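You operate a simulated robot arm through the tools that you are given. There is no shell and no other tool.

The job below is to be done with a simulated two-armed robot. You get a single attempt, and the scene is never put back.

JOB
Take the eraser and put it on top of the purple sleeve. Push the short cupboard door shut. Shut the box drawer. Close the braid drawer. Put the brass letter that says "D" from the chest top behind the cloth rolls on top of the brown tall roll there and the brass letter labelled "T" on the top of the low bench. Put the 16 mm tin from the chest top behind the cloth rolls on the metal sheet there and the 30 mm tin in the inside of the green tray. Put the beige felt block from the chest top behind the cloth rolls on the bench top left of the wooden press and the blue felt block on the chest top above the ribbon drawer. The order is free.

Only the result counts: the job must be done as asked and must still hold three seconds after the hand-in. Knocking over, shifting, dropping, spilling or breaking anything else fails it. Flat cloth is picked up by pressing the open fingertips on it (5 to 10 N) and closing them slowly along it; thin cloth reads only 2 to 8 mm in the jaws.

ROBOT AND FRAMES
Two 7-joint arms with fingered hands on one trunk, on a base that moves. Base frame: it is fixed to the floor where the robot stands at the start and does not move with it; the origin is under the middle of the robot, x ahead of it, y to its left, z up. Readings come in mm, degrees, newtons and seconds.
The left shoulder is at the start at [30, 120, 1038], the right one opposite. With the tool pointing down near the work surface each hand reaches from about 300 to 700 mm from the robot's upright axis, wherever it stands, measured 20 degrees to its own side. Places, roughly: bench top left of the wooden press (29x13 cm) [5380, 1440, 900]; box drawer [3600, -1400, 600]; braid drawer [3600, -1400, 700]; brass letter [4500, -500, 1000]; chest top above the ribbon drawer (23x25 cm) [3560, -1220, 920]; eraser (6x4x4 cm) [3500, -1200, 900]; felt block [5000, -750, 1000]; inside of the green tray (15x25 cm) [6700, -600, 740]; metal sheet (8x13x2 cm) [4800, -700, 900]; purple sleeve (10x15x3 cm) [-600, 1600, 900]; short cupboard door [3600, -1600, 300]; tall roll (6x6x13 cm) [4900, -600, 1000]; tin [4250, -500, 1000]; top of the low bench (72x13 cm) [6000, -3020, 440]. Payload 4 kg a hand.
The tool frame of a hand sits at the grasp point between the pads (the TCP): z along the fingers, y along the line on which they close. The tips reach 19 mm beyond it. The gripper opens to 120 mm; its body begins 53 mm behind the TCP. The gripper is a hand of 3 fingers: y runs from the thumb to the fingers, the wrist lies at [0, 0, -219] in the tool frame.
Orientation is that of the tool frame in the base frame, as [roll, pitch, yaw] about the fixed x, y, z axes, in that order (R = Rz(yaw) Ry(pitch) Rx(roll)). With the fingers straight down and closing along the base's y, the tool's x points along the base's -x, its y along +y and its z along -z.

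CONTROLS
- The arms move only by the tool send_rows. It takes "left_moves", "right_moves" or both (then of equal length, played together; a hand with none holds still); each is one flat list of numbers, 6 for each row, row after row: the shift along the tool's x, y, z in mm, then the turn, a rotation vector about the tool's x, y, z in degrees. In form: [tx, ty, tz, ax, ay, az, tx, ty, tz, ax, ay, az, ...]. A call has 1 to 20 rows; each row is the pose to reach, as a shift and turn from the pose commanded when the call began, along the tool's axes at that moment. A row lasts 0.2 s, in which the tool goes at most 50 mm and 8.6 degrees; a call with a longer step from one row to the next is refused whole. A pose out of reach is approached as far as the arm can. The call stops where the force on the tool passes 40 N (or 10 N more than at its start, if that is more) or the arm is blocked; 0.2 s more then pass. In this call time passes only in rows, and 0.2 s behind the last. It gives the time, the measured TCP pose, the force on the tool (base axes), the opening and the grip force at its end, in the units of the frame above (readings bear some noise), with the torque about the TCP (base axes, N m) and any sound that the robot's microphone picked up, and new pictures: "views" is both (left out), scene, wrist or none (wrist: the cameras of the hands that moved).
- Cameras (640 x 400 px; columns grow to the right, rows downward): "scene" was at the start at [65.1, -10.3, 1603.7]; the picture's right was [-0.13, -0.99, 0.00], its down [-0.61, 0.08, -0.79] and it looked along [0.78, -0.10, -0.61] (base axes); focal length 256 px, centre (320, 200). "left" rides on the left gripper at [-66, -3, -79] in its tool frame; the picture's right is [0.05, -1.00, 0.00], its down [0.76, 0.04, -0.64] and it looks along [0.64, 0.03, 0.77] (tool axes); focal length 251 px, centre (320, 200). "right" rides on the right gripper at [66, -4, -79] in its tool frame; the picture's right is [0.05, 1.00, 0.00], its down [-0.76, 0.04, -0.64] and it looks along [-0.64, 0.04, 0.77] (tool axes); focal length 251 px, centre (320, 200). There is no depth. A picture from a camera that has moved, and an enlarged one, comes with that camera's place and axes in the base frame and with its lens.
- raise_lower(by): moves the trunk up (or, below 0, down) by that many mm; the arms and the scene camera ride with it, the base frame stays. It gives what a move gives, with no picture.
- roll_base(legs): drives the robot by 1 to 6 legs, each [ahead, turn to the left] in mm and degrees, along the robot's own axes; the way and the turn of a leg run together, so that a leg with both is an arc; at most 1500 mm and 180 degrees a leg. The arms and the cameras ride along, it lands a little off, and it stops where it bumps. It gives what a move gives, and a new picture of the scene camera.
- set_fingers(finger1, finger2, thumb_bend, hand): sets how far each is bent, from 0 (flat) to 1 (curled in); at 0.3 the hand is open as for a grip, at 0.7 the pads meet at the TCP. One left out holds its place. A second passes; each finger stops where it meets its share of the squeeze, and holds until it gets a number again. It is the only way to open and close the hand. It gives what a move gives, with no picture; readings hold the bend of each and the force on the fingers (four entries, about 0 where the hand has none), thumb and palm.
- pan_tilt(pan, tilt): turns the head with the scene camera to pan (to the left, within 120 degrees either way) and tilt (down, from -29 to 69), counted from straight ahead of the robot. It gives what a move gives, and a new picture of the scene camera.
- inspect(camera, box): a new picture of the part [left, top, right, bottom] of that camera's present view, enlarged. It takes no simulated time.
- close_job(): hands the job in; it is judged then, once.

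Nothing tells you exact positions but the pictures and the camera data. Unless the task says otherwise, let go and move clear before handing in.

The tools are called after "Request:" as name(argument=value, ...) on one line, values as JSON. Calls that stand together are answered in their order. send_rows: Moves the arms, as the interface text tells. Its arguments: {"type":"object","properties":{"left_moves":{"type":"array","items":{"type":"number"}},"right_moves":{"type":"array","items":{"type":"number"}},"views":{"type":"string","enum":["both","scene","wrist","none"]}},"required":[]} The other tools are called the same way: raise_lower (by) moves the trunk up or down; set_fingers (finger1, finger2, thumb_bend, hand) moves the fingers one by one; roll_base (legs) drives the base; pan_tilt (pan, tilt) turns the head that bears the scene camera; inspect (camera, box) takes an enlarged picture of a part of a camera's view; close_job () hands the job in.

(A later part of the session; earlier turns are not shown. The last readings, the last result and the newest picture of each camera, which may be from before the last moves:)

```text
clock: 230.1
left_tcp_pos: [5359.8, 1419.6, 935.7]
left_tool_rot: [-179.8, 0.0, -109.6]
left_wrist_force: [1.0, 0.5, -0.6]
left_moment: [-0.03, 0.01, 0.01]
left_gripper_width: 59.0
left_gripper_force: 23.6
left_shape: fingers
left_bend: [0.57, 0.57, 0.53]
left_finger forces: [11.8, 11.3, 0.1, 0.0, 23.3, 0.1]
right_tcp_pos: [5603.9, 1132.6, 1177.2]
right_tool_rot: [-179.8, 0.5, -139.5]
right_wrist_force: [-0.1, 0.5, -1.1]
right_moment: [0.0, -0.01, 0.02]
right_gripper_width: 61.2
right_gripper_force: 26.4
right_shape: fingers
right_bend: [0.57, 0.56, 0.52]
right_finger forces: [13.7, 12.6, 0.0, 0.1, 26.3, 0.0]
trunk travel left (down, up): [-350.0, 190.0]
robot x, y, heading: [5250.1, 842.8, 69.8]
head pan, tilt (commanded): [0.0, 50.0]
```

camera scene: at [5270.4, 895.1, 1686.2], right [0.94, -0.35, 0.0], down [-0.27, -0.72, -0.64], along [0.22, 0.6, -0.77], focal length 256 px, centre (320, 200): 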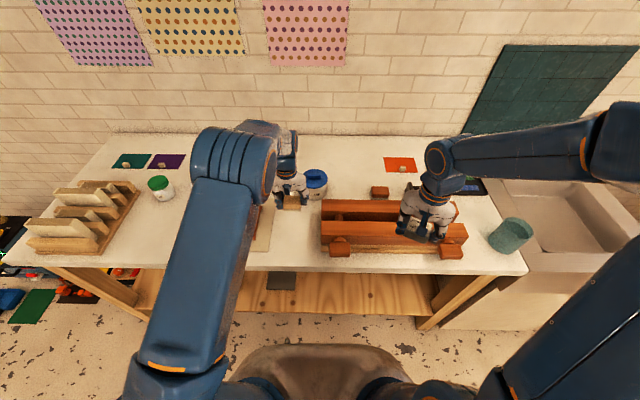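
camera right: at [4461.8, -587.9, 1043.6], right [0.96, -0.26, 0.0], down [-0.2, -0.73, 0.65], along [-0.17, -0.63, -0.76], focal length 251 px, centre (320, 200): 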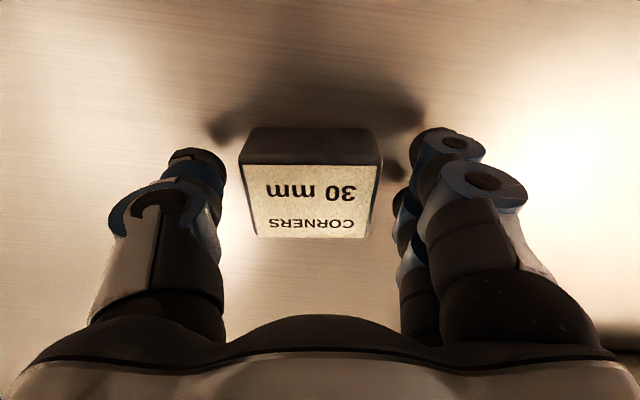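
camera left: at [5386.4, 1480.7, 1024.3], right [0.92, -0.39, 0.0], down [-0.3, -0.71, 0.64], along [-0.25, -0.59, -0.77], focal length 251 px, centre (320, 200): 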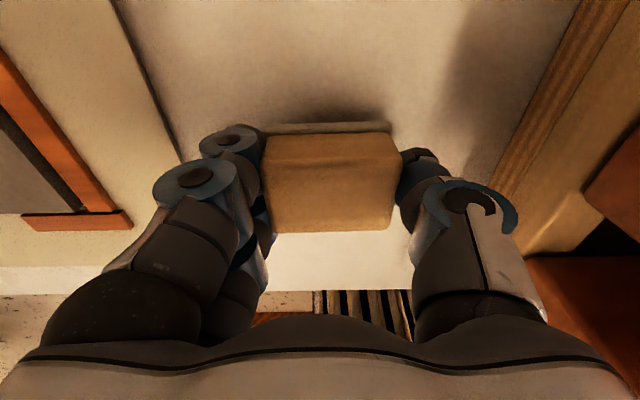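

Request:
send_rows(left_moves=[0, 0, 1.5, 0, 0, 0, 0, 0, 3, 0, 0, 0], views="none")

Request:
send_rows(left_moves=[0, 0, 1.5, 0, 0, 0, 0, 0, 3, 0, 0, 0], views="none")

Request:
send_rows(left_moves=[0, 0, 1.5, 0, 0, 0, 0, 0, 3, 0, 0, 0], views="wrist")

```text
clock: 230.7
left_tcp_pos: [5360.7, 1420.0, 933.0]
left_tool_rot: [-179.9, 0.2, -109.6]
left_wrist_force: [0.3, -0.4, 5.0]
left_moment: [-0.1, -0.13, 0.0]
left_gripper_width: 58.9
left_gripper_force: 24.0
left_shape: fingers
left_bend: [0.57, 0.57, 0.53]
left_finger forces: [12.6, 11.2, 0.0, 0.1, 23.8, 0.1]
right_tcp_pos: [5604.8, 1131.8, 1177.1]
right_tool_rot: [-179.8, 0.5, -139.4]
right_wrist_force: [0.0, 0.6, -1.3]
right_moment: [-0.04, 0.0, -0.03]
right_gripper_width: 61.1
right_gripper_force: 26.0
right_shape: fingers
right_bend: [0.57, 0.56, 0.52]
right_finger forces: [13.7, 12.6, 0.1, 0.1, 26.4, 0.1]
trunk travel left (down, up): [-350.0, 190.0]
robot x, y, heading: [5251.6, 836.0, 69.8]
head pan, tilt (commanded): [0.0, 50.0]
```

```text
clock: 231.3
left_tcp_pos: [5360.1, 1418.8, 932.6]
left_tool_rot: [-179.8, 0.5, -109.6]
left_wrist_force: [-0.5, 0.1, 27.3]
left_moment: [-0.2, -0.38, -0.04]
left_gripper_width: 58.8
left_gripper_force: 26.8
left_shape: fingers
left_bend: [0.57, 0.57, 0.54]
left_finger forces: [13.9, 13.4, 0.0, 0.1, 26.7, 0.0]
right_tcp_pos: [5602.6, 1130.1, 1177.3]
right_tool_rot: [-179.9, 0.5, -139.5]
right_wrist_force: [0.6, -0.3, -0.8]
right_moment: [-0.03, -0.02, 0.03]
right_gripper_width: 61.0
right_gripper_force: 26.1
right_shape: fingers
right_bend: [0.57, 0.56, 0.52]
right_finger forces: [13.7, 12.6, 0.0, 0.0, 26.3, 0.1]
trunk travel left (down, up): [-350.0, 190.0]
robot x, y, heading: [5251.3, 841.2, 69.4]
head pan, tilt (commanded): [0.0, 50.0]
```

```text
clock: 231.8
left_tcp_pos: [5361.4, 1421.2, 933.0]
left_tool_rot: [-179.7, 0.7, -109.6]
left_wrist_force: [-2.9, -7.1, 21.3]
left_moment: [-0.16, -0.12, -0.06]
left_gripper_width: 58.9
left_gripper_force: 26.1
left_shape: fingers
left_bend: [0.57, 0.57, 0.54]
left_finger forces: [14.1, 12.5, 0.0, 0.0, 26.0, 0.1]
right_tcp_pos: [5603.0, 1132.1, 1177.2]
right_tool_rot: [-179.8, 0.6, -139.3]
right_wrist_force: [0.5, 0.7, -1.8]
right_moment: [0.0, -0.01, -0.01]
right_gripper_width: 60.8
right_gripper_force: 26.4
right_shape: fingers
right_bend: [0.57, 0.56, 0.52]
right_finger forces: [13.6, 12.5, 0.0, 0.0, 26.4, 0.1]
trunk travel left (down, up): [-350.0, 190.0]
robot x, y, heading: [5251.1, 838.7, 69.9]
head pan, tilt (commanded): [0.0, 50.0]
stopped in row 2 (left hand): the force on the tool passed its limit at 41 N (the readings are from after the stop); the commanded pose is now the measured one
camera left: at [5386.8, 1482.0, 1012.0], right [0.92, -0.39, 0.0], down [-0.3, -0.71, 0.63], along [-0.24, -0.59, -0.77], focal length 251 px, centre (320, 200)
```

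left: 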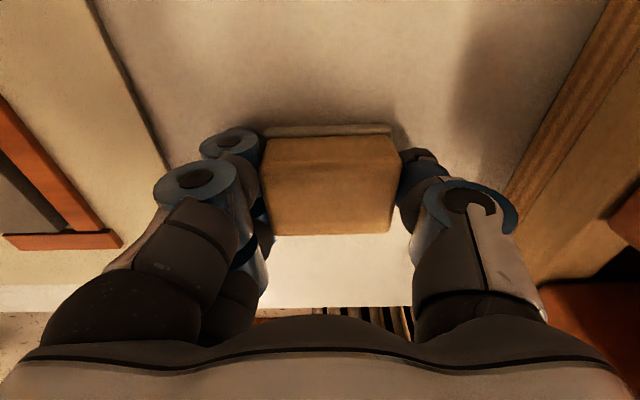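

The block rests on the bench (≈907). Releasing with a small opening, then lifting.

Request:
set_fingers(hand="left", finger1=0.49, finger2=0.49, thumb_bend=0.47)

Request:
send_rows(left_moves=[0, 0, -15, 0, 0, 0, 0, 0, -45, 0, 0, 0, 0, 0, -90, 0, 0, 0, 0, 0, -135, 0, 0, 0, 0, 0, -180, 0, 0, 0, 20, 35, -210, 0, 0, 0, 50, 70, -230, 0, 0, 0, 90, 95, -240, 0, 0, 0])

Request:
inspect(camera="scene", box=[220, 140, 380, 280])

```text
clock: 232.8
left_tcp_pos: [5359.9, 1422.0, 930.8]
left_tool_rot: [-179.8, 0.5, -109.6]
left_wrist_force: [0.2, -0.1, -0.2]
left_moment: [-0.01, 0.02, 0.0]
left_gripper_width: 74.5
left_gripper_force: 0.2
left_shape: fingers
left_bend: [0.49, 0.49, 0.47]
left_finger forces: [0.0, 0.0, 0.0, 0.1, 0.0, 0.0]
right_tcp_pos: [5604.7, 1132.1, 1175.9]
right_tool_rot: [-179.7, 0.5, -139.4]
right_wrist_force: [0.4, 0.1, -1.8]
right_moment: [0.03, 0.05, 0.0]
right_gripper_width: 60.9
right_gripper_force: 26.0
right_shape: fingers
right_bend: [0.57, 0.56, 0.52]
right_finger forces: [13.6, 12.6, 0.0, 0.0, 26.2, 0.1]
trunk travel left (down, up): [-350.0, 190.0]
robot x, y, heading: [5247.1, 839.5, 69.8]
head pan, tilt (commanded): [0.0, 50.0]
```

```text
refused: row 6 steps farther than a row can; nothing moved
```

```text
2.86 times, centred on (300, 210) of scene
camera zoom: at [5269.4, 893.6, 1686.2], right [0.94, -0.35, 0.0], down [-0.27, -0.72, -0.64], along [0.22, 0.6, -0.77], focal length 732 px, centre (377, 171)
```

zoom: 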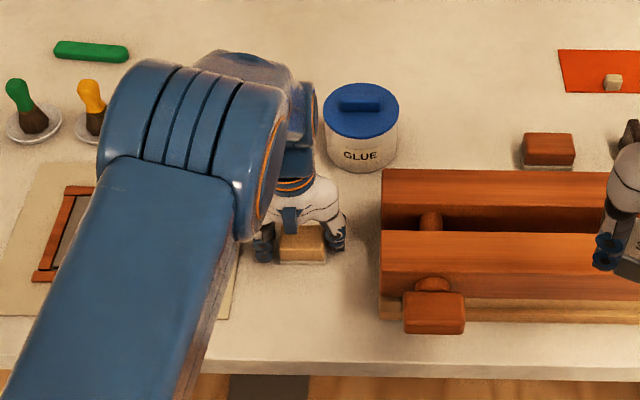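

Request:
send_rows(left_moves=[0, 0, -15, 0, 0, 0, 0, 0, -45, 0, 0, 0, 0, 0, -90, 0, 0, 0, 0, 0, -135, 0, 0, 0, 0, 0, -180, 0, 0, 0, 25, 20, -215, 0, 0, 0, 60, 45, -235, 0, 0, 0, 100, 70, -240, 0, 0, 0, 140, 100, -240, 0, 0, 0])

Request:
inspect(camera="scene", box=[220, 140, 380, 280])

```text
clock: 234.8
left_tcp_pos: [5215.6, 1322.5, 1170.2]
left_tool_rot: [-179.7, 0.6, -109.6]
left_wrist_force: [-0.1, -0.4, -1.5]
left_moment: [-0.01, -0.04, -0.01]
left_gripper_width: 74.1
left_gripper_force: 0.0
left_shape: fingers
left_bend: [0.49, 0.49, 0.47]
left_finger forces: [0.0, 0.0, 0.0, 0.0, 0.0, 0.0]
right_tcp_pos: [5602.5, 1131.4, 1176.2]
right_tool_rot: [-179.7, 0.6, -139.3]
right_wrist_force: [-0.7, -0.1, -1.5]
right_moment: [0.01, -0.02, 0.04]
right_gripper_width: 61.4
right_gripper_force: 26.2
right_shape: fingers
right_bend: [0.57, 0.56, 0.52]
right_finger forces: [13.7, 12.6, 0.0, 0.0, 26.2, 0.0]
trunk travel left (down, up): [-350.0, 190.0]
robot x, y, heading: [5250.7, 839.6, 69.9]
head pan, tilt (commanded): [0.0, 50.0]
camera scene: at [5267.0, 892.3, 1686.3], right [0.94, -0.35, 0.0], down [-0.26, -0.72, -0.64], along [0.22, 0.6, -0.77], focal length 256 px, centre (320, 200)
camera left: at [5241.7, 1383.4, 1249.1], right [0.92, -0.39, 0.0], down [-0.3, -0.71, 0.64], along [-0.24, -0.59, -0.77], focal length 251 px, centre (320, 200)
```

scene: 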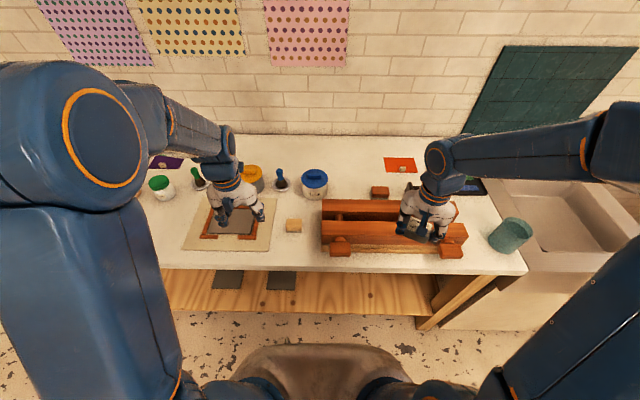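
left: 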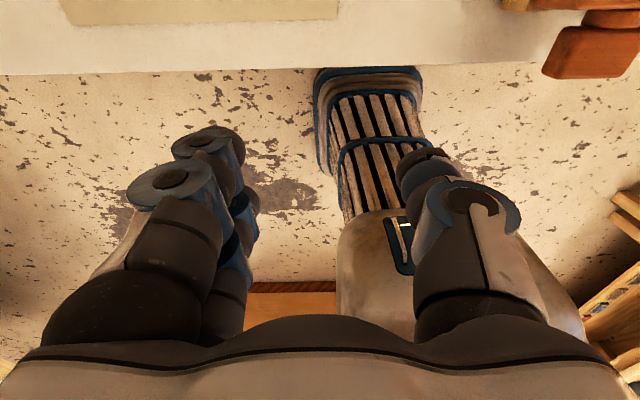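

```text
2.86 times, centred on (300, 210) of scene
camera zoom: at [5267.0, 892.3, 1686.3], right [0.94, -0.35, 0.0], down [-0.26, -0.72, -0.64], along [0.22, 0.6, -0.77], focal length 732 px, centre (377, 171)
```

zoom: 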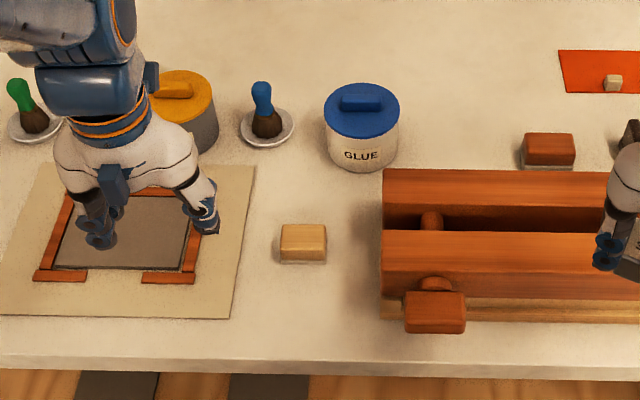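

The beige block is nicely placed left of the press. Next the 30 mm tin goes to the green tray at the back wall. I'll reverse and turn right towards it.

Request:
roll_base(legs=[[-250, 0], [0, -30]])

Request:
roll_base(legs=[[0, -36]])

Request:
roll_base(legs=[[0, -36]])

Request:
pan_tilt(pan=0, tilt=30)

```text
clock: 238.1
left_tcp_pos: [5376.4, 1034.5, 1170.8]
left_tool_rot: [-179.9, 0.5, -139.7]
left_wrist_force: [0.0, 0.3, 0.5]
left_moment: [-0.03, -0.01, 0.02]
left_gripper_width: 74.1
left_gripper_force: 0.0
left_shape: fingers
left_bend: [0.49, 0.49, 0.47]
left_finger forces: [0.0, 0.0, 0.0, 0.0, 0.1, 0.1]
right_tcp_pos: [5614.2, 675.1, 1177.9]
right_tool_rot: [-179.6, 0.5, -169.4]
right_wrist_force: [-1.0, 0.2, -1.1]
right_moment: [-0.01, 0.01, 0.0]
right_gripper_width: 60.8
right_gripper_force: 26.1
right_shape: fingers
right_bend: [0.57, 0.56, 0.52]
right_finger forces: [13.7, 12.6, 0.1, 0.0, 26.2, 0.0]
trunk travel left (down, up): [-350.0, 190.0]
robot x, y, heading: [5137.1, 631.0, 39.2]
head pan, tilt (commanded): [0.0, 50.0]
camera scene: at [5181.3, 663.9, 1686.3], right [0.63, -0.77, 0.0], down [-0.59, -0.49, -0.64], along [0.5, 0.41, -0.77], focal length 256 px, centre (320, 200)
```

scene: 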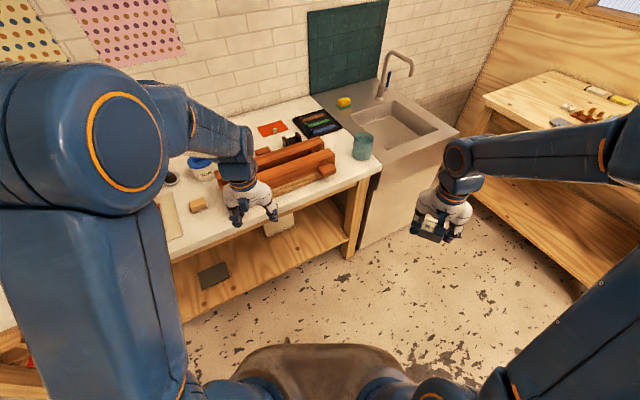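

```text
clock: 240.5
left_tcp_pos: [5574.4, 812.7, 1169.5]
left_tool_rot: [-179.8, 0.5, -176.1]
left_wrist_force: [0.4, -0.1, 0.1]
left_moment: [0.04, -0.03, -0.01]
left_gripper_width: 74.4
left_gripper_force: 0.0
left_shape: fingers
left_bend: [0.49, 0.49, 0.47]
left_finger forces: [0.0, 0.0, 0.0, 0.1, 0.0, 0.0]
right_tcp_pos: [5553.0, 380.6, 1176.5]
right_tool_rot: [-179.7, 0.4, 154.1]
right_wrist_force: [1.0, -0.2, -1.4]
right_moment: [0.03, 0.0, -0.02]
right_gripper_width: 61.0
right_gripper_force: 25.9
right_shape: fingers
right_bend: [0.57, 0.56, 0.52]
right_finger forces: [12.0, 13.8, 0.0, 0.0, 25.8, 0.0]
trunk travel left (down, up): [-350.0, 190.0]
robot x, y, heading: [5134.7, 667.2, 2.9]
head pan, tilt (commanded): [0.0, 50.0]
stopped in leg 1: the robot was blocked; the commanded pose is now the measured one
camera scene: at [5194.2, 672.4, 1686.3], right [0.05, -1.0, 0.0], down [-0.77, -0.04, -0.64], along [0.64, 0.03, -0.77], focal length 256 px, centre (320, 200)
```

scene: 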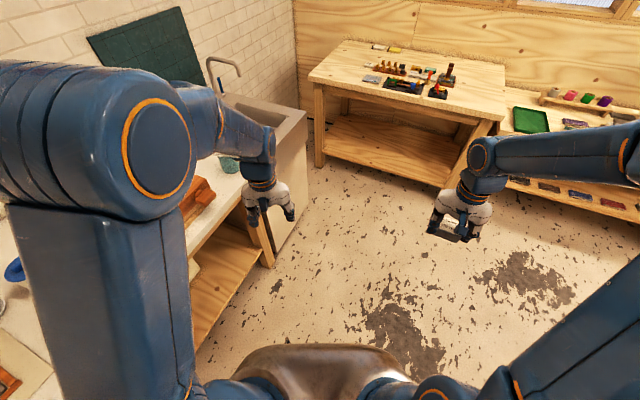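

```text
clock: 242.7
left_tcp_pos: [5572.6, 531.1, 1170.7]
left_tool_rot: [-179.9, 0.6, 148.2]
left_wrist_force: [0.0, -0.1, -0.5]
left_moment: [0.01, 0.01, -0.01]
left_gripper_width: 74.7
left_gripper_force: 0.2
left_shape: fingers
left_bend: [0.49, 0.49, 0.47]
left_finger forces: [0.0, 0.1, 0.0, 0.1, 0.0, 0.0]
right_tcp_pos: [5305.5, 195.3, 1176.2]
right_tool_rot: [-179.8, 0.3, 118.4]
right_wrist_force: [-0.7, 0.2, -1.4]
right_moment: [0.02, -0.05, 0.0]
right_gripper_width: 60.9
right_gripper_force: 25.3
right_shape: fingers
right_bend: [0.57, 0.56, 0.52]
right_finger forces: [12.4, 13.2, 0.0, 0.0, 25.4, 0.1]
trunk travel left (down, up): [-350.0, 190.0]
robot x, y, heading: [5161.7, 708.9, -32.1]
head pan, tilt (commanded): [0.0, 50.0]
stopped in leg 1: the robot was blocked; the commanded pose is now the measured one
camera scene: at [5205.3, 676.4, 1686.3], right [-0.53, -0.85, 0.0], down [-0.65, 0.41, -0.64], along [0.55, -0.34, -0.77], focal length 256 px, centre (320, 200)
```

scene: 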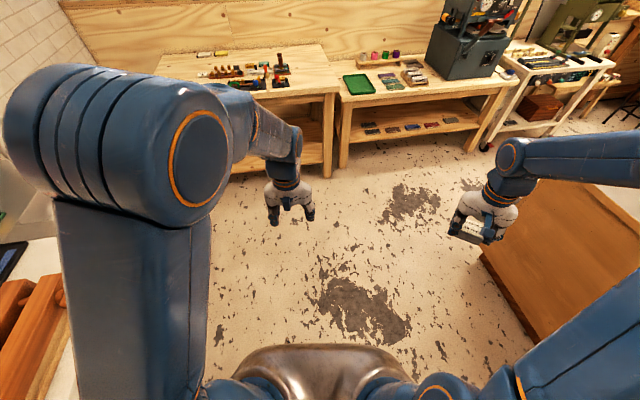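

```text
clock: 243.6
left_tcp_pos: [5576.0, 532.8, 1169.6]
left_tool_rot: [-179.9, 0.5, 148.2]
left_wrist_force: [-0.1, 0.7, 0.1]
left_moment: [-0.01, -0.01, -0.03]
left_gripper_width: 74.6
left_gripper_force: 0.0
left_shape: fingers
left_bend: [0.49, 0.49, 0.47]
left_finger forces: [0.1, 0.0, 0.1, 0.0, 0.1, 0.1]
right_tcp_pos: [5306.4, 196.3, 1176.1]
right_tool_rot: [-179.7, 0.4, 118.4]
right_wrist_force: [0.6, -0.4, -0.7]
right_moment: [0.04, 0.03, -0.02]
right_gripper_width: 61.0
right_gripper_force: 25.5
right_shape: fingers
right_bend: [0.57, 0.56, 0.52]
right_finger forces: [12.3, 13.2, 0.0, 0.1, 25.4, 0.1]
trunk travel left (down, up): [-350.0, 190.0]
robot x, y, heading: [5156.4, 709.1, -32.0]
head pan, tilt (commanded): [0.0, 30.0]
camera scene: at [5219.0, 671.5, 1715.7], right [-0.53, -0.85, 0.0], down [-0.43, 0.26, -0.87], along [0.73, -0.46, -0.5], focal length 256 px, centre (320, 200)
```

scene: 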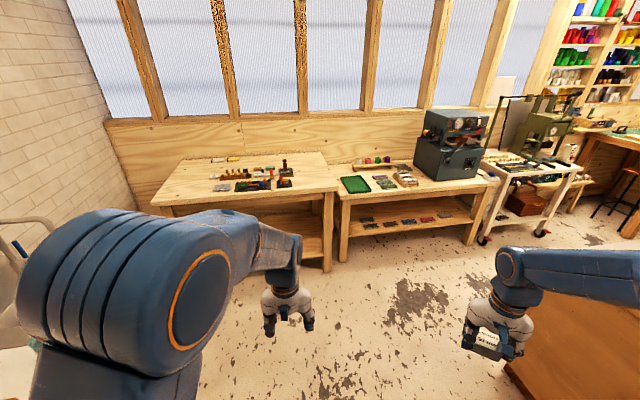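

The green tray is on the low back bench near [6727, −618]. Driving towards it.

Request:
roll_base(legs=[[0, -10], [1380, 0], [0, 22]])

Request:
pan_tilt(pan=0, tilt=50)

```text
clock: 252.3
left_tcp_pos: [6640.0, -291.5, 1168.8]
left_tool_rot: [-179.9, 0.5, 160.7]
left_wrist_force: [0.0, 0.4, 1.1]
left_moment: [-0.02, 0.0, 0.03]
left_gripper_width: 74.5
left_gripper_force: 0.2
left_shape: fingers
left_bend: [0.49, 0.49, 0.47]
left_finger forces: [0.1, 0.1, 0.1, 0.0, 0.0, 0.1]
right_tcp_pos: [6449.9, -678.8, 1176.7]
right_tool_rot: [-179.7, 0.4, 131.0]
right_wrist_force: [0.7, -0.2, -2.1]
right_moment: [0.01, 0.01, 0.0]
right_gripper_width: 61.0
right_gripper_force: 26.0
right_shape: fingers
right_bend: [0.57, 0.56, 0.52]
right_finger forces: [12.4, 13.0, 0.1, 0.0, 25.4, 0.0]
trunk travel left (down, up): [-350.0, 190.0]
robot x, y, heading: [6186.5, -242.8, -19.2]
head pan, tilt (commanded): [0.0, 30.0]
camera scene: at [6252.0, -262.5, 1715.8], right [-0.33, -0.94, 0.0], down [-0.47, 0.17, -0.87], along [0.82, -0.29, -0.5], focal length 256 px, centre (320, 200)
```

scene: 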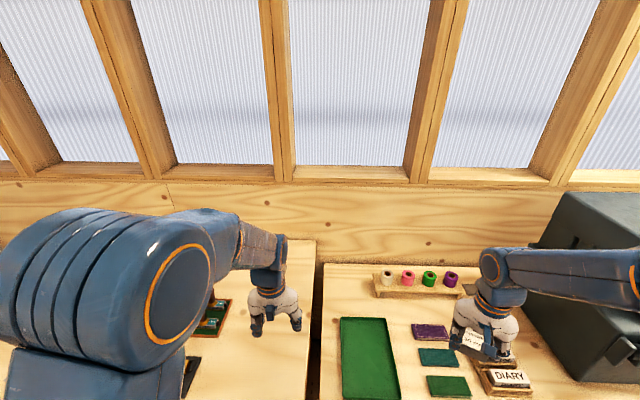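

```text
clock: 253.2
left_tcp_pos: [6639.4, -293.8, 1169.6]
left_tool_rot: [-179.8, 0.5, 160.7]
left_wrist_force: [0.8, 0.4, 0.0]
left_moment: [0.01, -0.03, 0.04]
left_gripper_width: 74.8
left_gripper_force: 0.1
left_shape: fingers
left_bend: [0.49, 0.49, 0.47]
left_finger forces: [0.0, 0.0, 0.1, 0.0, 0.0, 0.1]
right_tcp_pos: [6450.6, -680.2, 1176.1]
right_tool_rot: [-179.7, 0.4, 131.1]
right_wrist_force: [0.3, -0.5, -0.7]
right_moment: [0.0, -0.01, 0.0]
right_gripper_width: 60.7
right_gripper_force: 25.0
right_shape: fingers
right_bend: [0.57, 0.56, 0.52]
right_finger forces: [13.0, 12.0, 0.0, 0.1, 24.9, 0.0]
trunk travel left (down, up): [-350.0, 190.0]
robot x, y, heading: [6190.3, -242.1, -19.2]
head pan, tilt (commanded): [0.0, 50.0]
camera scene: at [6239.0, -259.1, 1686.3], right [-0.33, -0.94, 0.0], down [-0.72, 0.25, -0.64], along [0.61, -0.21, -0.77], focal length 256 px, centre (320, 200)
```

scene: 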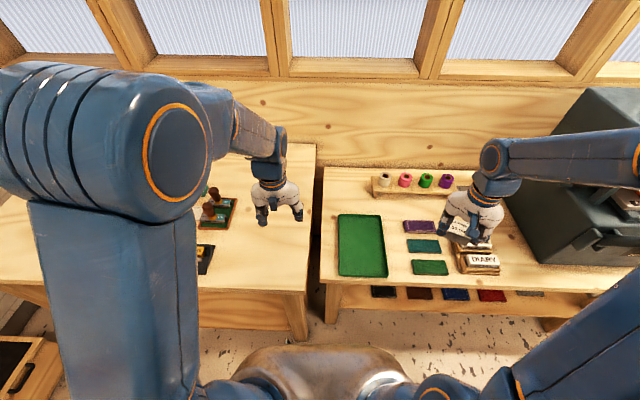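

The tray is 0.6 m ahead at [6697, −607]. Moving the right hand with the 30 mm tin over its centre and descending part-way.

Request:
send_rows(right_moves=[-18, 39, 0, 0, 0, -4, -36, 78, 0, 0, 0, -8, -53, 117, 0, 0, 0, -12, -71, 156, 0, 0, 0, -16, -89, 195, 0, 0, 0, -20, -107, 234, 0, 0, 0, -24, -107, 234, 45, 0, 0, -24, -107, 234, 90, 0, 0, -24, -107, 234, 135, 0, 0, -24, -107, 234, 180, 0, 0, -24, -107, 234, 225, 0, 0, -24, -107, 234, 270, 0, 0, -24, -107, 234, 315, 0, 0, -24])

```text
clock: 256.0
left_tcp_pos: [6640.4, -292.9, 1169.9]
left_tool_rot: [-179.8, 0.5, 160.8]
left_wrist_force: [0.2, 0.0, 0.6]
left_moment: [-0.01, 0.01, -0.02]
left_gripper_width: 74.5
left_gripper_force: 0.1
left_shape: fingers
left_bend: [0.49, 0.49, 0.47]
left_finger forces: [0.0, 0.1, 0.0, 0.1, 0.0, 0.1]
right_tcp_pos: [6697.4, -610.4, 860.6]
right_tool_rot: [-179.6, 0.2, 154.9]
right_wrist_force: [0.2, 0.6, -2.0]
right_moment: [0.01, 0.03, 0.03]
right_gripper_width: 60.8
right_gripper_force: 24.9
right_shape: fingers
right_bend: [0.57, 0.56, 0.52]
right_finger forces: [13.0, 11.7, 0.0, 0.0, 24.8, 0.1]
trunk travel left (down, up): [-350.0, 190.0]
robot x, y, heading: [6182.7, -243.0, -19.2]
head pan, tilt (commanded): [0.0, 50.0]
camera scene: at [6240.2, -259.3, 1686.2], right [-0.33, -0.94, 0.0], down [-0.72, 0.25, -0.64], along [0.61, -0.21, -0.77], focal length 256 px, centre (320, 200)
camera right: at [6636.6, -585.3, 940.0], right [0.37, 0.93, -0.01], down [0.71, -0.28, 0.65], along [0.6, -0.25, -0.76], focal length 251 px, centre (320, 200)
```

scene: 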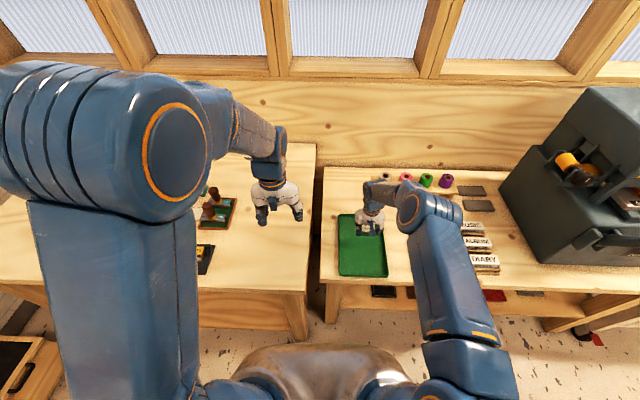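
right: 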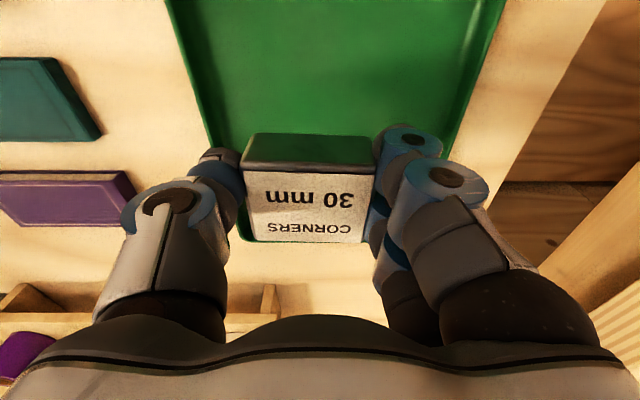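

The tin is above the middle of the tray. Lowering it to contact.

Request:
send_rows(right_moves=[0, 10, 40, 0, 0, 0, 0, 10, 75, 0, 0, 0, 0, 10, 83, 0, 0, 0], views="wrist")

Request:
send_rows(right_moves=[0, 0, 2.5, 0, 0, 0, 0, 0, 5, 0, 0, 0], views="none")

Request:
send_rows(right_moves=[0, 0, 2, 0, 0, 0, 0, 0, 4, 0, 0, 0], views="none")

```text
clock: 256.8
left_tcp_pos: [6639.2, -291.8, 1170.6]
left_tool_rot: [-179.6, 0.7, 160.8]
left_wrist_force: [-0.7, 0.4, -0.6]
left_moment: [-0.03, 0.02, -0.01]
left_gripper_width: 74.6
left_gripper_force: 0.2
left_shape: fingers
left_bend: [0.49, 0.49, 0.47]
left_finger forces: [0.1, 0.0, 0.1, 0.0, 0.0, 0.0]
right_tcp_pos: [6701.5, -601.3, 779.3]
right_tool_rot: [-179.6, 0.3, 155.1]
right_wrist_force: [-0.6, 0.1, 4.0]
right_moment: [0.0, -0.08, 0.01]
right_gripper_width: 60.9
right_gripper_force: 25.3
right_shape: fingers
right_bend: [0.57, 0.56, 0.52]
right_finger forces: [12.8, 12.0, 0.0, 0.1, 26.0, 0.0]
trunk travel left (down, up): [-350.0, 190.0]
robot x, y, heading: [6185.6, -239.2, -19.3]
head pan, tilt (commanded): [0.0, 50.0]
camera right: at [6640.4, -576.3, 859.1], right [0.37, 0.93, -0.01], down [0.71, -0.28, 0.65], along [0.6, -0.25, -0.76], focal length 251 px, centre (320, 200)
```

right: 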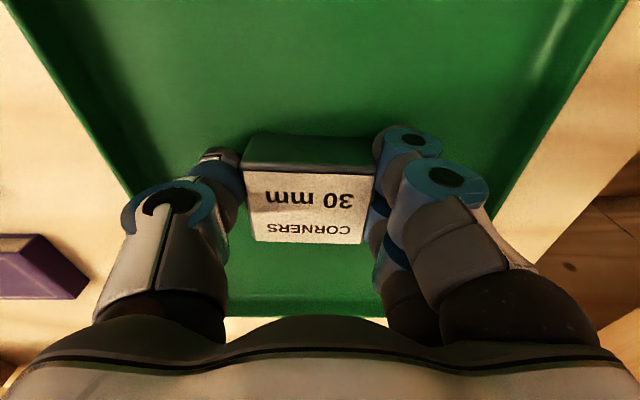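

```text
clock: 257.4
left_tcp_pos: [6638.4, -292.0, 1170.3]
left_tool_rot: [-179.8, 0.6, 160.9]
left_wrist_force: [-0.1, 0.5, -0.1]
left_moment: [-0.01, -0.01, 0.0]
left_gripper_width: 74.6
left_gripper_force: 0.0
left_shape: fingers
left_bend: [0.49, 0.49, 0.47]
left_finger forces: [0.0, 0.0, 0.0, 0.0, 0.0, 0.1]
right_tcp_pos: [6701.2, -601.6, 779.9]
right_tool_rot: [-179.6, 0.6, 155.0]
right_wrist_force: [2.3, -2.5, 18.7]
right_moment: [0.01, -0.09, 0.11]
right_gripper_width: 60.7
right_gripper_force: 27.2
right_shape: fingers
right_bend: [0.57, 0.56, 0.53]
right_finger forces: [13.6, 12.9, 0.0, 0.0, 27.6, 0.0]
right hand out of reach, approached as far as the arm can: row 2
trunk travel left (down, up): [-350.0, 190.0]
robot x, y, heading: [6186.0, -241.7, -19.4]
head pan, tilt (commanded): [0.0, 50.0]
```

```text
clock: 258.0
left_tcp_pos: [6637.7, -289.0, 1171.4]
left_tool_rot: [-179.8, 0.6, 160.8]
left_wrist_force: [0.2, 0.1, 0.3]
left_moment: [0.0, -0.01, -0.01]
left_gripper_width: 74.6
left_gripper_force: 0.1
left_shape: fingers
left_bend: [0.49, 0.49, 0.47]
left_finger forces: [0.0, 0.1, 0.0, 0.0, 0.0, 0.0]
right_tcp_pos: [6700.0, -601.2, 778.0]
right_tool_rot: [-179.7, 0.9, 154.9]
right_wrist_force: [5.2, -1.5, 39.8]
right_moment: [-0.18, 0.02, 0.19]
right_gripper_width: 60.6
right_gripper_force: 29.9
right_shape: fingers
right_bend: [0.57, 0.56, 0.53]
right_finger forces: [15.5, 14.7, 0.1, 0.0, 29.7, 0.0]
trunk travel left (down, up): [-350.0, 190.0]
robot x, y, heading: [6181.9, -239.5, -19.2]
head pan, tilt (commanded): [0.0, 50.0]
```

Contact with the tray floor. Easing up and releasing.

Request:
send_rows(right_moves=[0, 0, -4, 0, 0, 0, 0, 0, -8, 0, 0, 0], views="none")

Request:
set_fingers(hand="right", finger1=0.45, finger2=0.45, thumb_bend=0.42)

Request:
send_rows(right_moves=[0, 0, -20, 0, 0, 0, 0, 0, -60, 0, 0, 0, 0, 0, -105, 0, 0, 0, 0, 0, -150, 0, 0, 0, 0, 0, -195, 0, 0, 0, 0, 0, -240, 0, 0, 0, 0, 0, -285, 0, 0, 0, 0, 0, -330, 0, 0, 0, 0, 0, -370, 0, 0, 0, 45, -15, -380, 0, 0, 0, 90, -30, -385, 0, 0, 0, 135, -45, -385, 0, 0, 0])

Request:
inspect(camera="scene", box=[300, 180, 460, 290])

```text
clock: 258.6
left_tcp_pos: [6638.6, -292.5, 1170.0]
left_tool_rot: [-179.8, 0.5, 160.7]
left_wrist_force: [0.7, 0.3, 0.3]
left_moment: [0.01, 0.01, -0.03]
left_gripper_width: 74.8
left_gripper_force: 0.0
left_shape: fingers
left_bend: [0.49, 0.49, 0.47]
left_finger forces: [0.0, 0.0, 0.0, 0.0, 0.0, 0.1]
right_tcp_pos: [6698.1, -600.2, 778.6]
right_tool_rot: [-179.6, 0.1, 155.0]
right_wrist_force: [3.1, -2.8, 9.9]
right_moment: [-0.08, -0.06, -0.02]
right_gripper_width: 60.9
right_gripper_force: 27.3
right_shape: fingers
right_bend: [0.56, 0.56, 0.53]
right_finger forces: [14.1, 12.4, 0.1, 0.0, 28.3, 0.0]
trunk travel left (down, up): [-350.0, 190.0]
robot x, y, heading: [6185.8, -240.8, -19.4]
head pan, tilt (commanded): [0.0, 50.0]
```

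```text
clock: 259.6
left_tcp_pos: [6639.9, -292.3, 1170.0]
left_tool_rot: [-179.7, 0.5, 160.9]
left_wrist_force: [-0.3, -0.5, -0.4]
left_moment: [0.02, -0.01, -0.01]
left_gripper_width: 74.5
left_gripper_force: 0.0
left_shape: fingers
left_bend: [0.49, 0.49, 0.47]
left_finger forces: [0.0, 0.0, 0.1, 0.1, 0.0, 0.0]
right_tcp_pos: [6699.0, -600.6, 780.8]
right_tool_rot: [-179.6, 0.2, 155.1]
right_wrist_force: [0.0, -0.4, -0.2]
right_moment: [0.01, -0.02, 0.02]
right_gripper_width: 88.0
right_gripper_force: 0.0
right_shape: fingers
right_bend: [0.45, 0.45, 0.42]
right_finger forces: [0.0, 0.1, 0.0, 0.1, 0.1, 0.0]
trunk travel left (down, up): [-350.0, 190.0]
robot x, y, heading: [6188.3, -241.1, -19.4]
head pan, tilt (commanded): [0.0, 50.0]
```

```text
clock: 262.2
left_tcp_pos: [6637.2, -292.2, 1169.9]
left_tool_rot: [-179.9, 0.6, 160.9]
left_wrist_force: [-1.0, -0.2, -0.8]
left_moment: [0.04, -0.04, 0.03]
left_gripper_width: 74.5
left_gripper_force: 0.1
left_shape: fingers
left_bend: [0.49, 0.49, 0.47]
left_finger forces: [0.1, 0.0, 0.0, 0.0, 0.1, 0.0]
right_tcp_pos: [6559.1, -584.5, 1166.0]
right_tool_rot: [-179.6, 0.4, 155.0]
right_wrist_force: [0.2, 0.4, -0.3]
right_moment: [0.01, -0.02, -0.03]
right_gripper_width: 87.9
right_gripper_force: 0.2
right_shape: fingers
right_bend: [0.45, 0.45, 0.42]
right_finger forces: [0.1, 0.0, 0.0, 0.0, 0.0, 0.0]
trunk travel left (down, up): [-350.0, 190.0]
robot x, y, heading: [6186.9, -241.1, -19.3]
head pan, tilt (commanded): [0.0, 50.0]
camera scene: at [6237.0, -258.7, 1686.3], right [-0.33, -0.94, 0.0], down [-0.72, 0.25, -0.64], along [0.61, -0.21, -0.77], focal length 256 px, centre (320, 200)
camera right: at [6498.0, -557.8, 1245.6], right [0.37, 0.93, -0.01], down [0.71, -0.28, 0.65], along [0.6, -0.25, -0.76], focal length 251 px, centre (320, 200)
```

scene: 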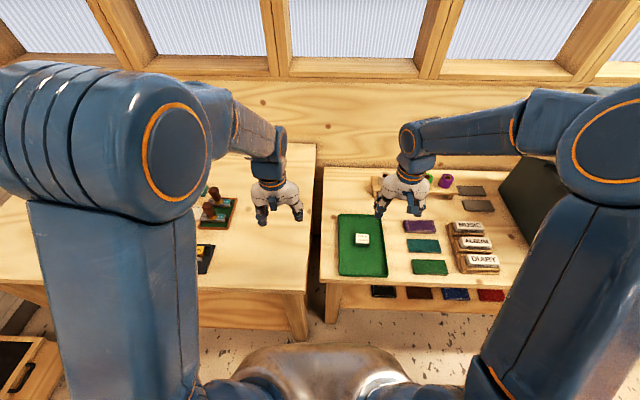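
right: 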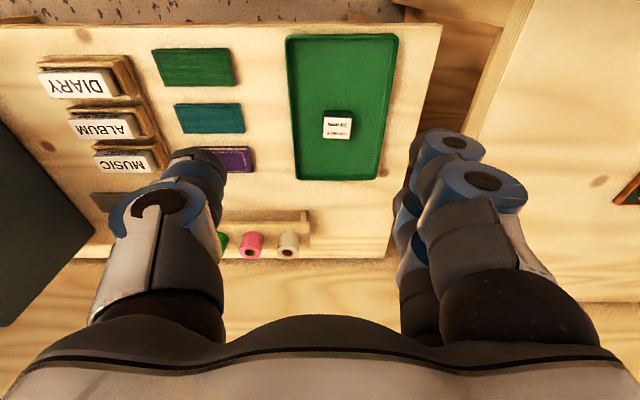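

```text
3.64 times, centred on (380, 235) of scene
camera zoom: at [6237.0, -258.7, 1686.3], right [-0.33, -0.94, 0.0], down [-0.72, 0.25, -0.64], along [0.61, -0.21, -0.77], focal length 932 px, centre (102, 73)
```

zoom: 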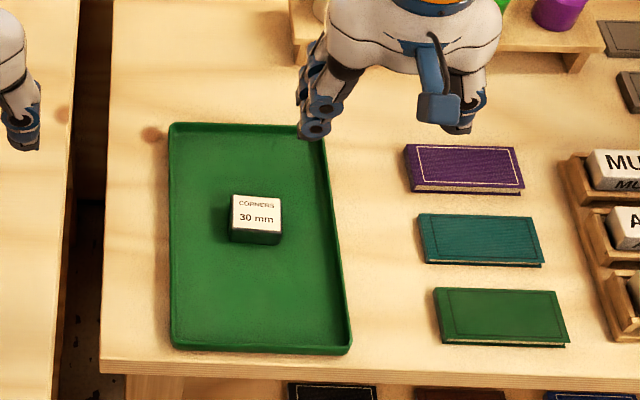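

The 30 mm tin is in the tray. Now back to the chest's left side for the T and the blue felt block. I'll spread the left hand out a bit, then reverse along the aisle.

Request:
send_rows(left_moves=[0, 40, 0, 0, 0, 0, 0, 80, 0, 0, 0, 0, 0, 120, 0, 0, 0, 0, 0, 150, 0, 0, 0, 0], views="none")

Request:
roll_base(legs=[[-200, 0], [0, 7], [-1220, 0]])

Request:
roll_base(legs=[[0, -34]])

Request:
roll_base(legs=[[0, -34]])

Request:
roll_base(legs=[[0, -31]])

```text
clock: 263.2
left_tcp_pos: [6690.2, -147.1, 1169.6]
left_tool_rot: [-179.8, 0.6, 160.8]
left_wrist_force: [-0.6, 0.2, -0.8]
left_moment: [-0.03, 0.04, -0.01]
left_gripper_width: 74.9
left_gripper_force: 0.1
left_shape: fingers
left_bend: [0.49, 0.49, 0.47]
left_finger forces: [0.0, 0.0, 0.0, 0.0, 0.1, 0.1]
right_tcp_pos: [6561.0, -582.6, 1165.6]
right_tool_rot: [-179.5, 0.2, 154.9]
right_wrist_force: [0.0, 0.5, -0.2]
right_moment: [-0.02, -0.03, -0.03]
right_gripper_width: 88.1
right_gripper_force: 0.0
right_shape: fingers
right_bend: [0.45, 0.45, 0.42]
right_finger forces: [0.0, 0.0, 0.0, 0.0, 0.1, 0.0]
trunk travel left (down, up): [-350.0, 190.0]
robot x, y, heading: [6186.5, -238.8, -19.2]
head pan, tilt (commanded): [0.0, 50.0]
```

```text
clock: 271.1
left_tcp_pos: [5273.6, 233.4, 1171.1]
left_tool_rot: [-179.9, 0.5, 170.1]
left_wrist_force: [0.4, -0.2, 0.5]
left_moment: [-0.03, 0.0, -0.01]
left_gripper_width: 74.9
left_gripper_force: 0.1
left_shape: fingers
left_bend: [0.49, 0.49, 0.47]
left_finger forces: [0.0, 0.1, 0.1, 0.1, 0.0, 0.0]
right_tcp_pos: [5217.3, -215.7, 1166.8]
right_tool_rot: [-179.6, 0.3, 164.3]
right_wrist_force: [0.1, 0.0, 0.3]
right_moment: [-0.01, -0.02, 0.04]
right_gripper_width: 88.0
right_gripper_force: 0.0
right_shape: fingers
right_bend: [0.45, 0.45, 0.42]
right_finger forces: [0.0, 0.1, 0.0, 0.1, 0.0, 0.1]
trunk travel left (down, up): [-350.0, 190.0]
robot x, y, heading: [4791.6, 64.0, -9.9]
head pan, tilt (commanded): [0.0, 50.0]
camera scene: at [4846.9, 53.1, 1686.2], right [-0.17, -0.98, 0.0], down [-0.75, 0.13, -0.64], along [0.63, -0.11, -0.77], focal length 256 px, centre (320, 200)
```

scene: 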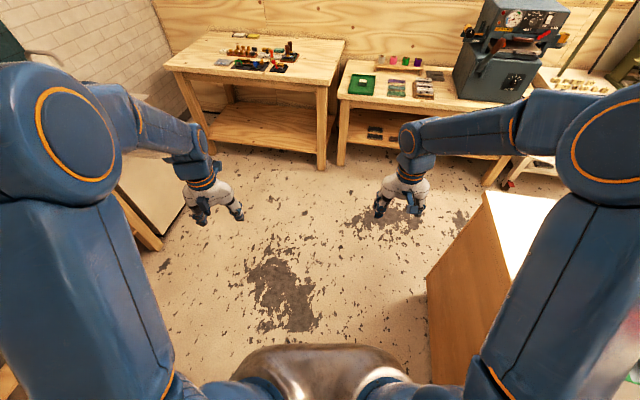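

```text
clock: 273.2
left_tcp_pos: [5287.0, -59.4, 1169.8]
left_tool_rot: [-179.9, 0.6, 136.6]
left_wrist_force: [-0.7, -0.6, 0.1]
left_moment: [0.04, 0.01, -0.02]
left_gripper_width: 74.8
left_gripper_force: 0.1
left_shape: fingers
left_bend: [0.49, 0.49, 0.47]
left_finger forces: [0.1, 0.0, 0.0, 0.0, 0.0, 0.1]
right_tcp_pos: [4990.8, -403.6, 1165.5]
right_tool_rot: [-179.7, 0.2, 130.9]
right_wrist_force: [-0.1, -0.2, 0.5]
right_moment: [0.0, -0.04, 0.0]
right_gripper_width: 88.2
right_gripper_force: 0.2
right_shape: fingers
right_bend: [0.45, 0.45, 0.42]
right_finger forces: [0.0, 0.0, 0.0, 0.0, 0.0, 0.1]
trunk travel left (down, up): [-350.0, 190.0]
robot x, y, heading: [4821.1, 93.3, -43.5]
head pan, tilt (commanded): [0.0, 50.0]
camera scene: at [4860.5, 55.9, 1686.3], right [-0.69, -0.72, 0.0], down [-0.55, 0.53, -0.64], along [0.46, -0.45, -0.77], focal length 256 px, centre (320, 200)
```

scene: 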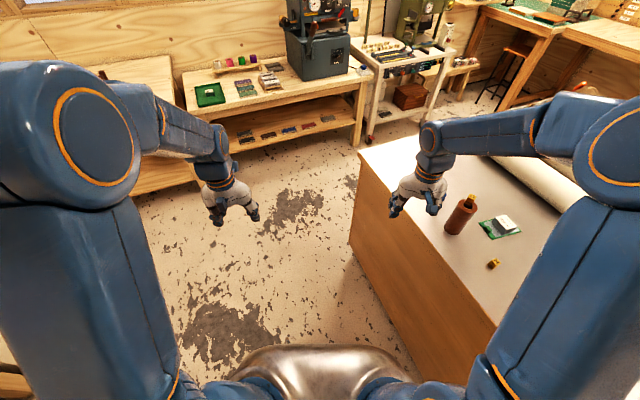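

```text
clock: 275.2
left_tcp_pos: [5117.0, -298.8, 1168.9]
left_tool_rot: [-179.8, 0.6, 102.3]
left_wrist_force: [0.1, 0.0, -0.2]
left_moment: [0.0, 0.02, 0.0]
left_gripper_width: 74.5
left_gripper_force: 0.1
left_shape: fingers
left_bend: [0.49, 0.49, 0.47]
left_finger forces: [0.0, 0.0, 0.0, 0.1, 0.0, 0.0]
right_tcp_pos: [4679.8, -415.0, 1164.9]
right_tool_rot: [-179.6, 0.2, 96.5]
right_wrist_force: [1.1, -0.6, -0.8]
right_moment: [0.03, 0.02, 0.0]
right_gripper_width: 88.5
right_gripper_force: 0.0
right_shape: fingers
right_bend: [0.45, 0.45, 0.42]
right_finger forces: [0.0, 0.0, 0.0, 0.0, 0.0, 0.0]
trunk travel left (down, up): [-350.0, 190.0]
robot x, y, heading: [4864.0, 103.5, -78.2]
head pan, tilt (commanded): [0.0, 50.0]
camera scene: at [4873.2, 46.4, 1686.2], right [-0.98, -0.2, 0.0], down [-0.16, 0.75, -0.64], along [0.13, -0.63, -0.77], focal length 256 px, centre (320, 200)
```

scene: 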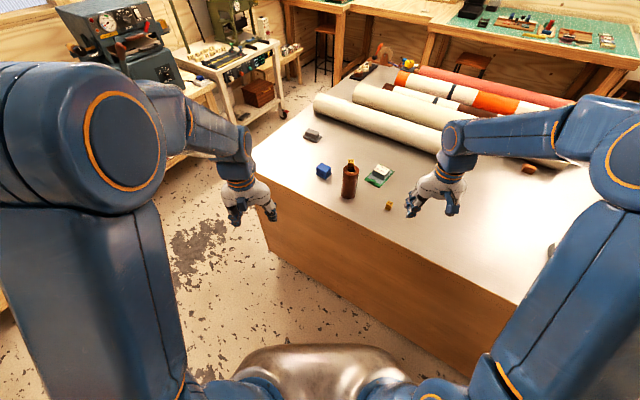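

```text
clock: 277.1
left_tcp_pos: [4881.4, -371.4, 1170.6]
left_tool_rot: [-179.7, 0.6, 72.0]
left_wrist_force: [0.5, 0.1, 0.9]
left_moment: [-0.01, 0.01, 0.04]
left_gripper_width: 74.5
left_gripper_force: 0.0
left_shape: fingers
left_bend: [0.49, 0.49, 0.47]
left_finger forces: [0.1, 0.1, 0.0, 0.0, 0.0, 0.0]
right_tcp_pos: [4445.6, -252.1, 1166.1]
right_tool_rot: [-179.6, 0.3, 66.3]
right_wrist_force: [0.7, -0.6, 1.1]
right_moment: [0.02, 0.04, 0.0]
right_gripper_width: 88.9
right_gripper_force: 0.1
right_shape: fingers
right_bend: [0.45, 0.45, 0.42]
right_finger forces: [0.0, 0.0, 0.0, 0.0, 0.0, 0.1]
trunk travel left (down, up): [-350.0, 190.0]
robot x, y, heading: [4896.3, 87.0, -108.2]
head pan, tilt (commanded): [0.0, 50.0]
camera scene: at [4880.1, 36.9, 1686.3], right [-0.95, 0.31, 0.0], down [0.24, 0.73, -0.64], along [-0.2, -0.61, -0.77], focal length 256 px, centre (320, 200)
```

scene: 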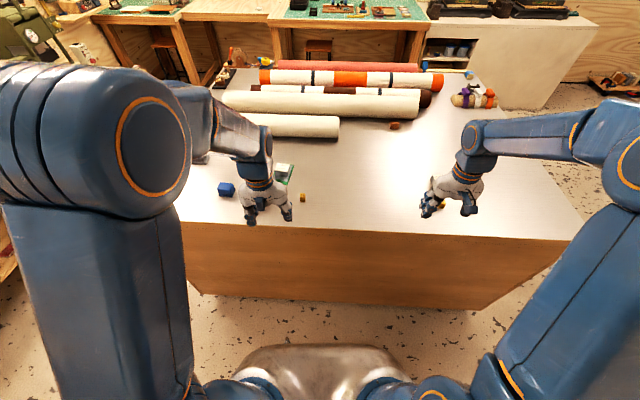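

Request:
roll_base(legs=[[225, 0]])

Request:
inspect(camera="scene", box=[180, 160, 340, 260])

Request:
inspect(camera="right", box=[0, 0, 640, 400])

Request:
inspect(camera="left", box=[0, 0, 640, 400])

```text
clock: 278.8
left_tcp_pos: [4809.4, -587.7, 1169.2]
left_tool_rot: [-179.9, 0.5, 72.2]
left_wrist_force: [-0.4, -0.3, 0.2]
left_moment: [0.0, -0.01, -0.01]
left_gripper_width: 74.8
left_gripper_force: 0.0
left_shape: fingers
left_bend: [0.49, 0.49, 0.47]
left_finger forces: [0.0, 0.1, 0.1, 0.0, 0.0, 0.1]
right_tcp_pos: [4372.8, -471.1, 1164.6]
right_tool_rot: [-179.5, 0.3, 66.4]
right_wrist_force: [-0.6, 0.2, -0.3]
right_moment: [0.03, -0.03, 0.03]
right_gripper_width: 88.6
right_gripper_force: 0.0
right_shape: fingers
right_bend: [0.45, 0.45, 0.42]
right_finger forces: [0.0, 0.1, 0.0, 0.0, 0.0, 0.0]
trunk travel left (down, up): [-350.0, 190.0]
robot x, y, heading: [4826.6, -118.5, -107.8]
head pan, tilt (commanded): [0.0, 50.0]
camera scene: at [4805.6, -180.7, 1686.2], right [-0.95, 0.31, 0.0], down [0.24, 0.73, -0.64], along [-0.2, -0.61, -0.77], focal length 256 px, centre (320, 200)
```

scene: 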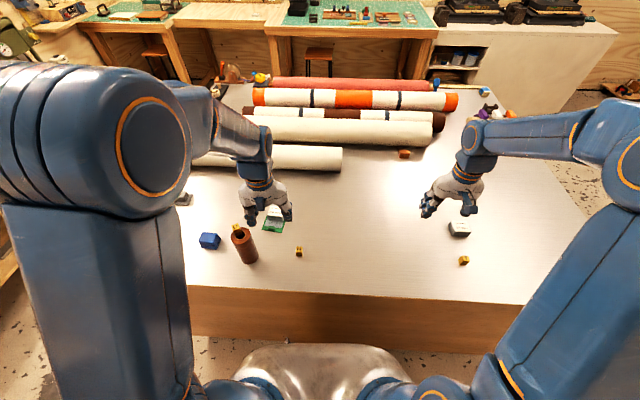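

```text
4.00 times, centred on (260, 210) of scene
camera zoom: at [4805.6, -180.7, 1686.2], right [-0.95, 0.31, 0.0], down [0.24, 0.73, -0.64], along [-0.2, -0.61, -0.77], focal length 1025 px, centre (560, 160)
```

zoom: 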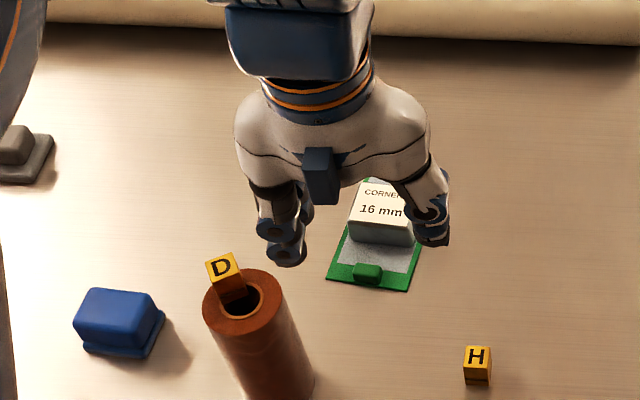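

```text
1.00 times, centred on (320, 200) of right (not enlarged: the box is as wide or as high as the picture)
camera zoom: at [4397.3, -408.2, 1244.7], right [0.94, -0.35, -0.01], down [-0.26, -0.72, 0.65], along [-0.23, -0.6, -0.76], focal length 251 px, centre (320, 200)
```

zoom: 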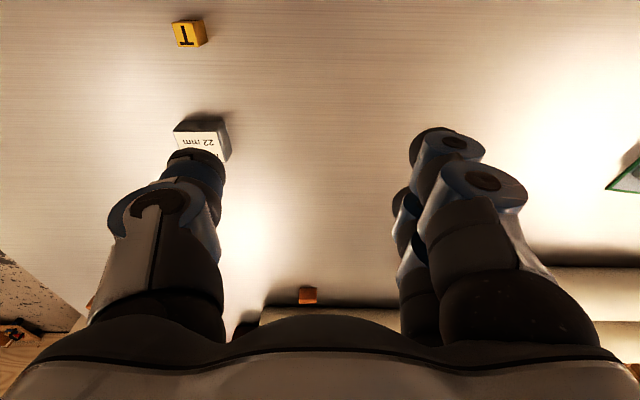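

```text
1.00 times, centred on (320, 200) of left (not enlarged: the box is as wide or as high as the picture)
camera zoom: at [4786.5, -649.2, 1248.7], right [-0.93, 0.36, 0.0], down [0.28, 0.72, 0.64], along [0.23, 0.59, -0.77], focal length 251 px, centre (320, 200)
```

zoom: 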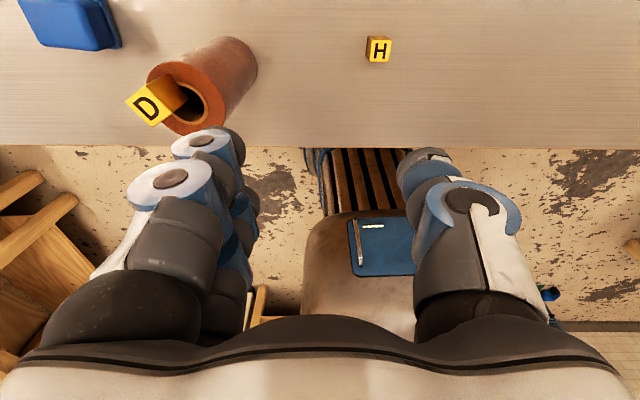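

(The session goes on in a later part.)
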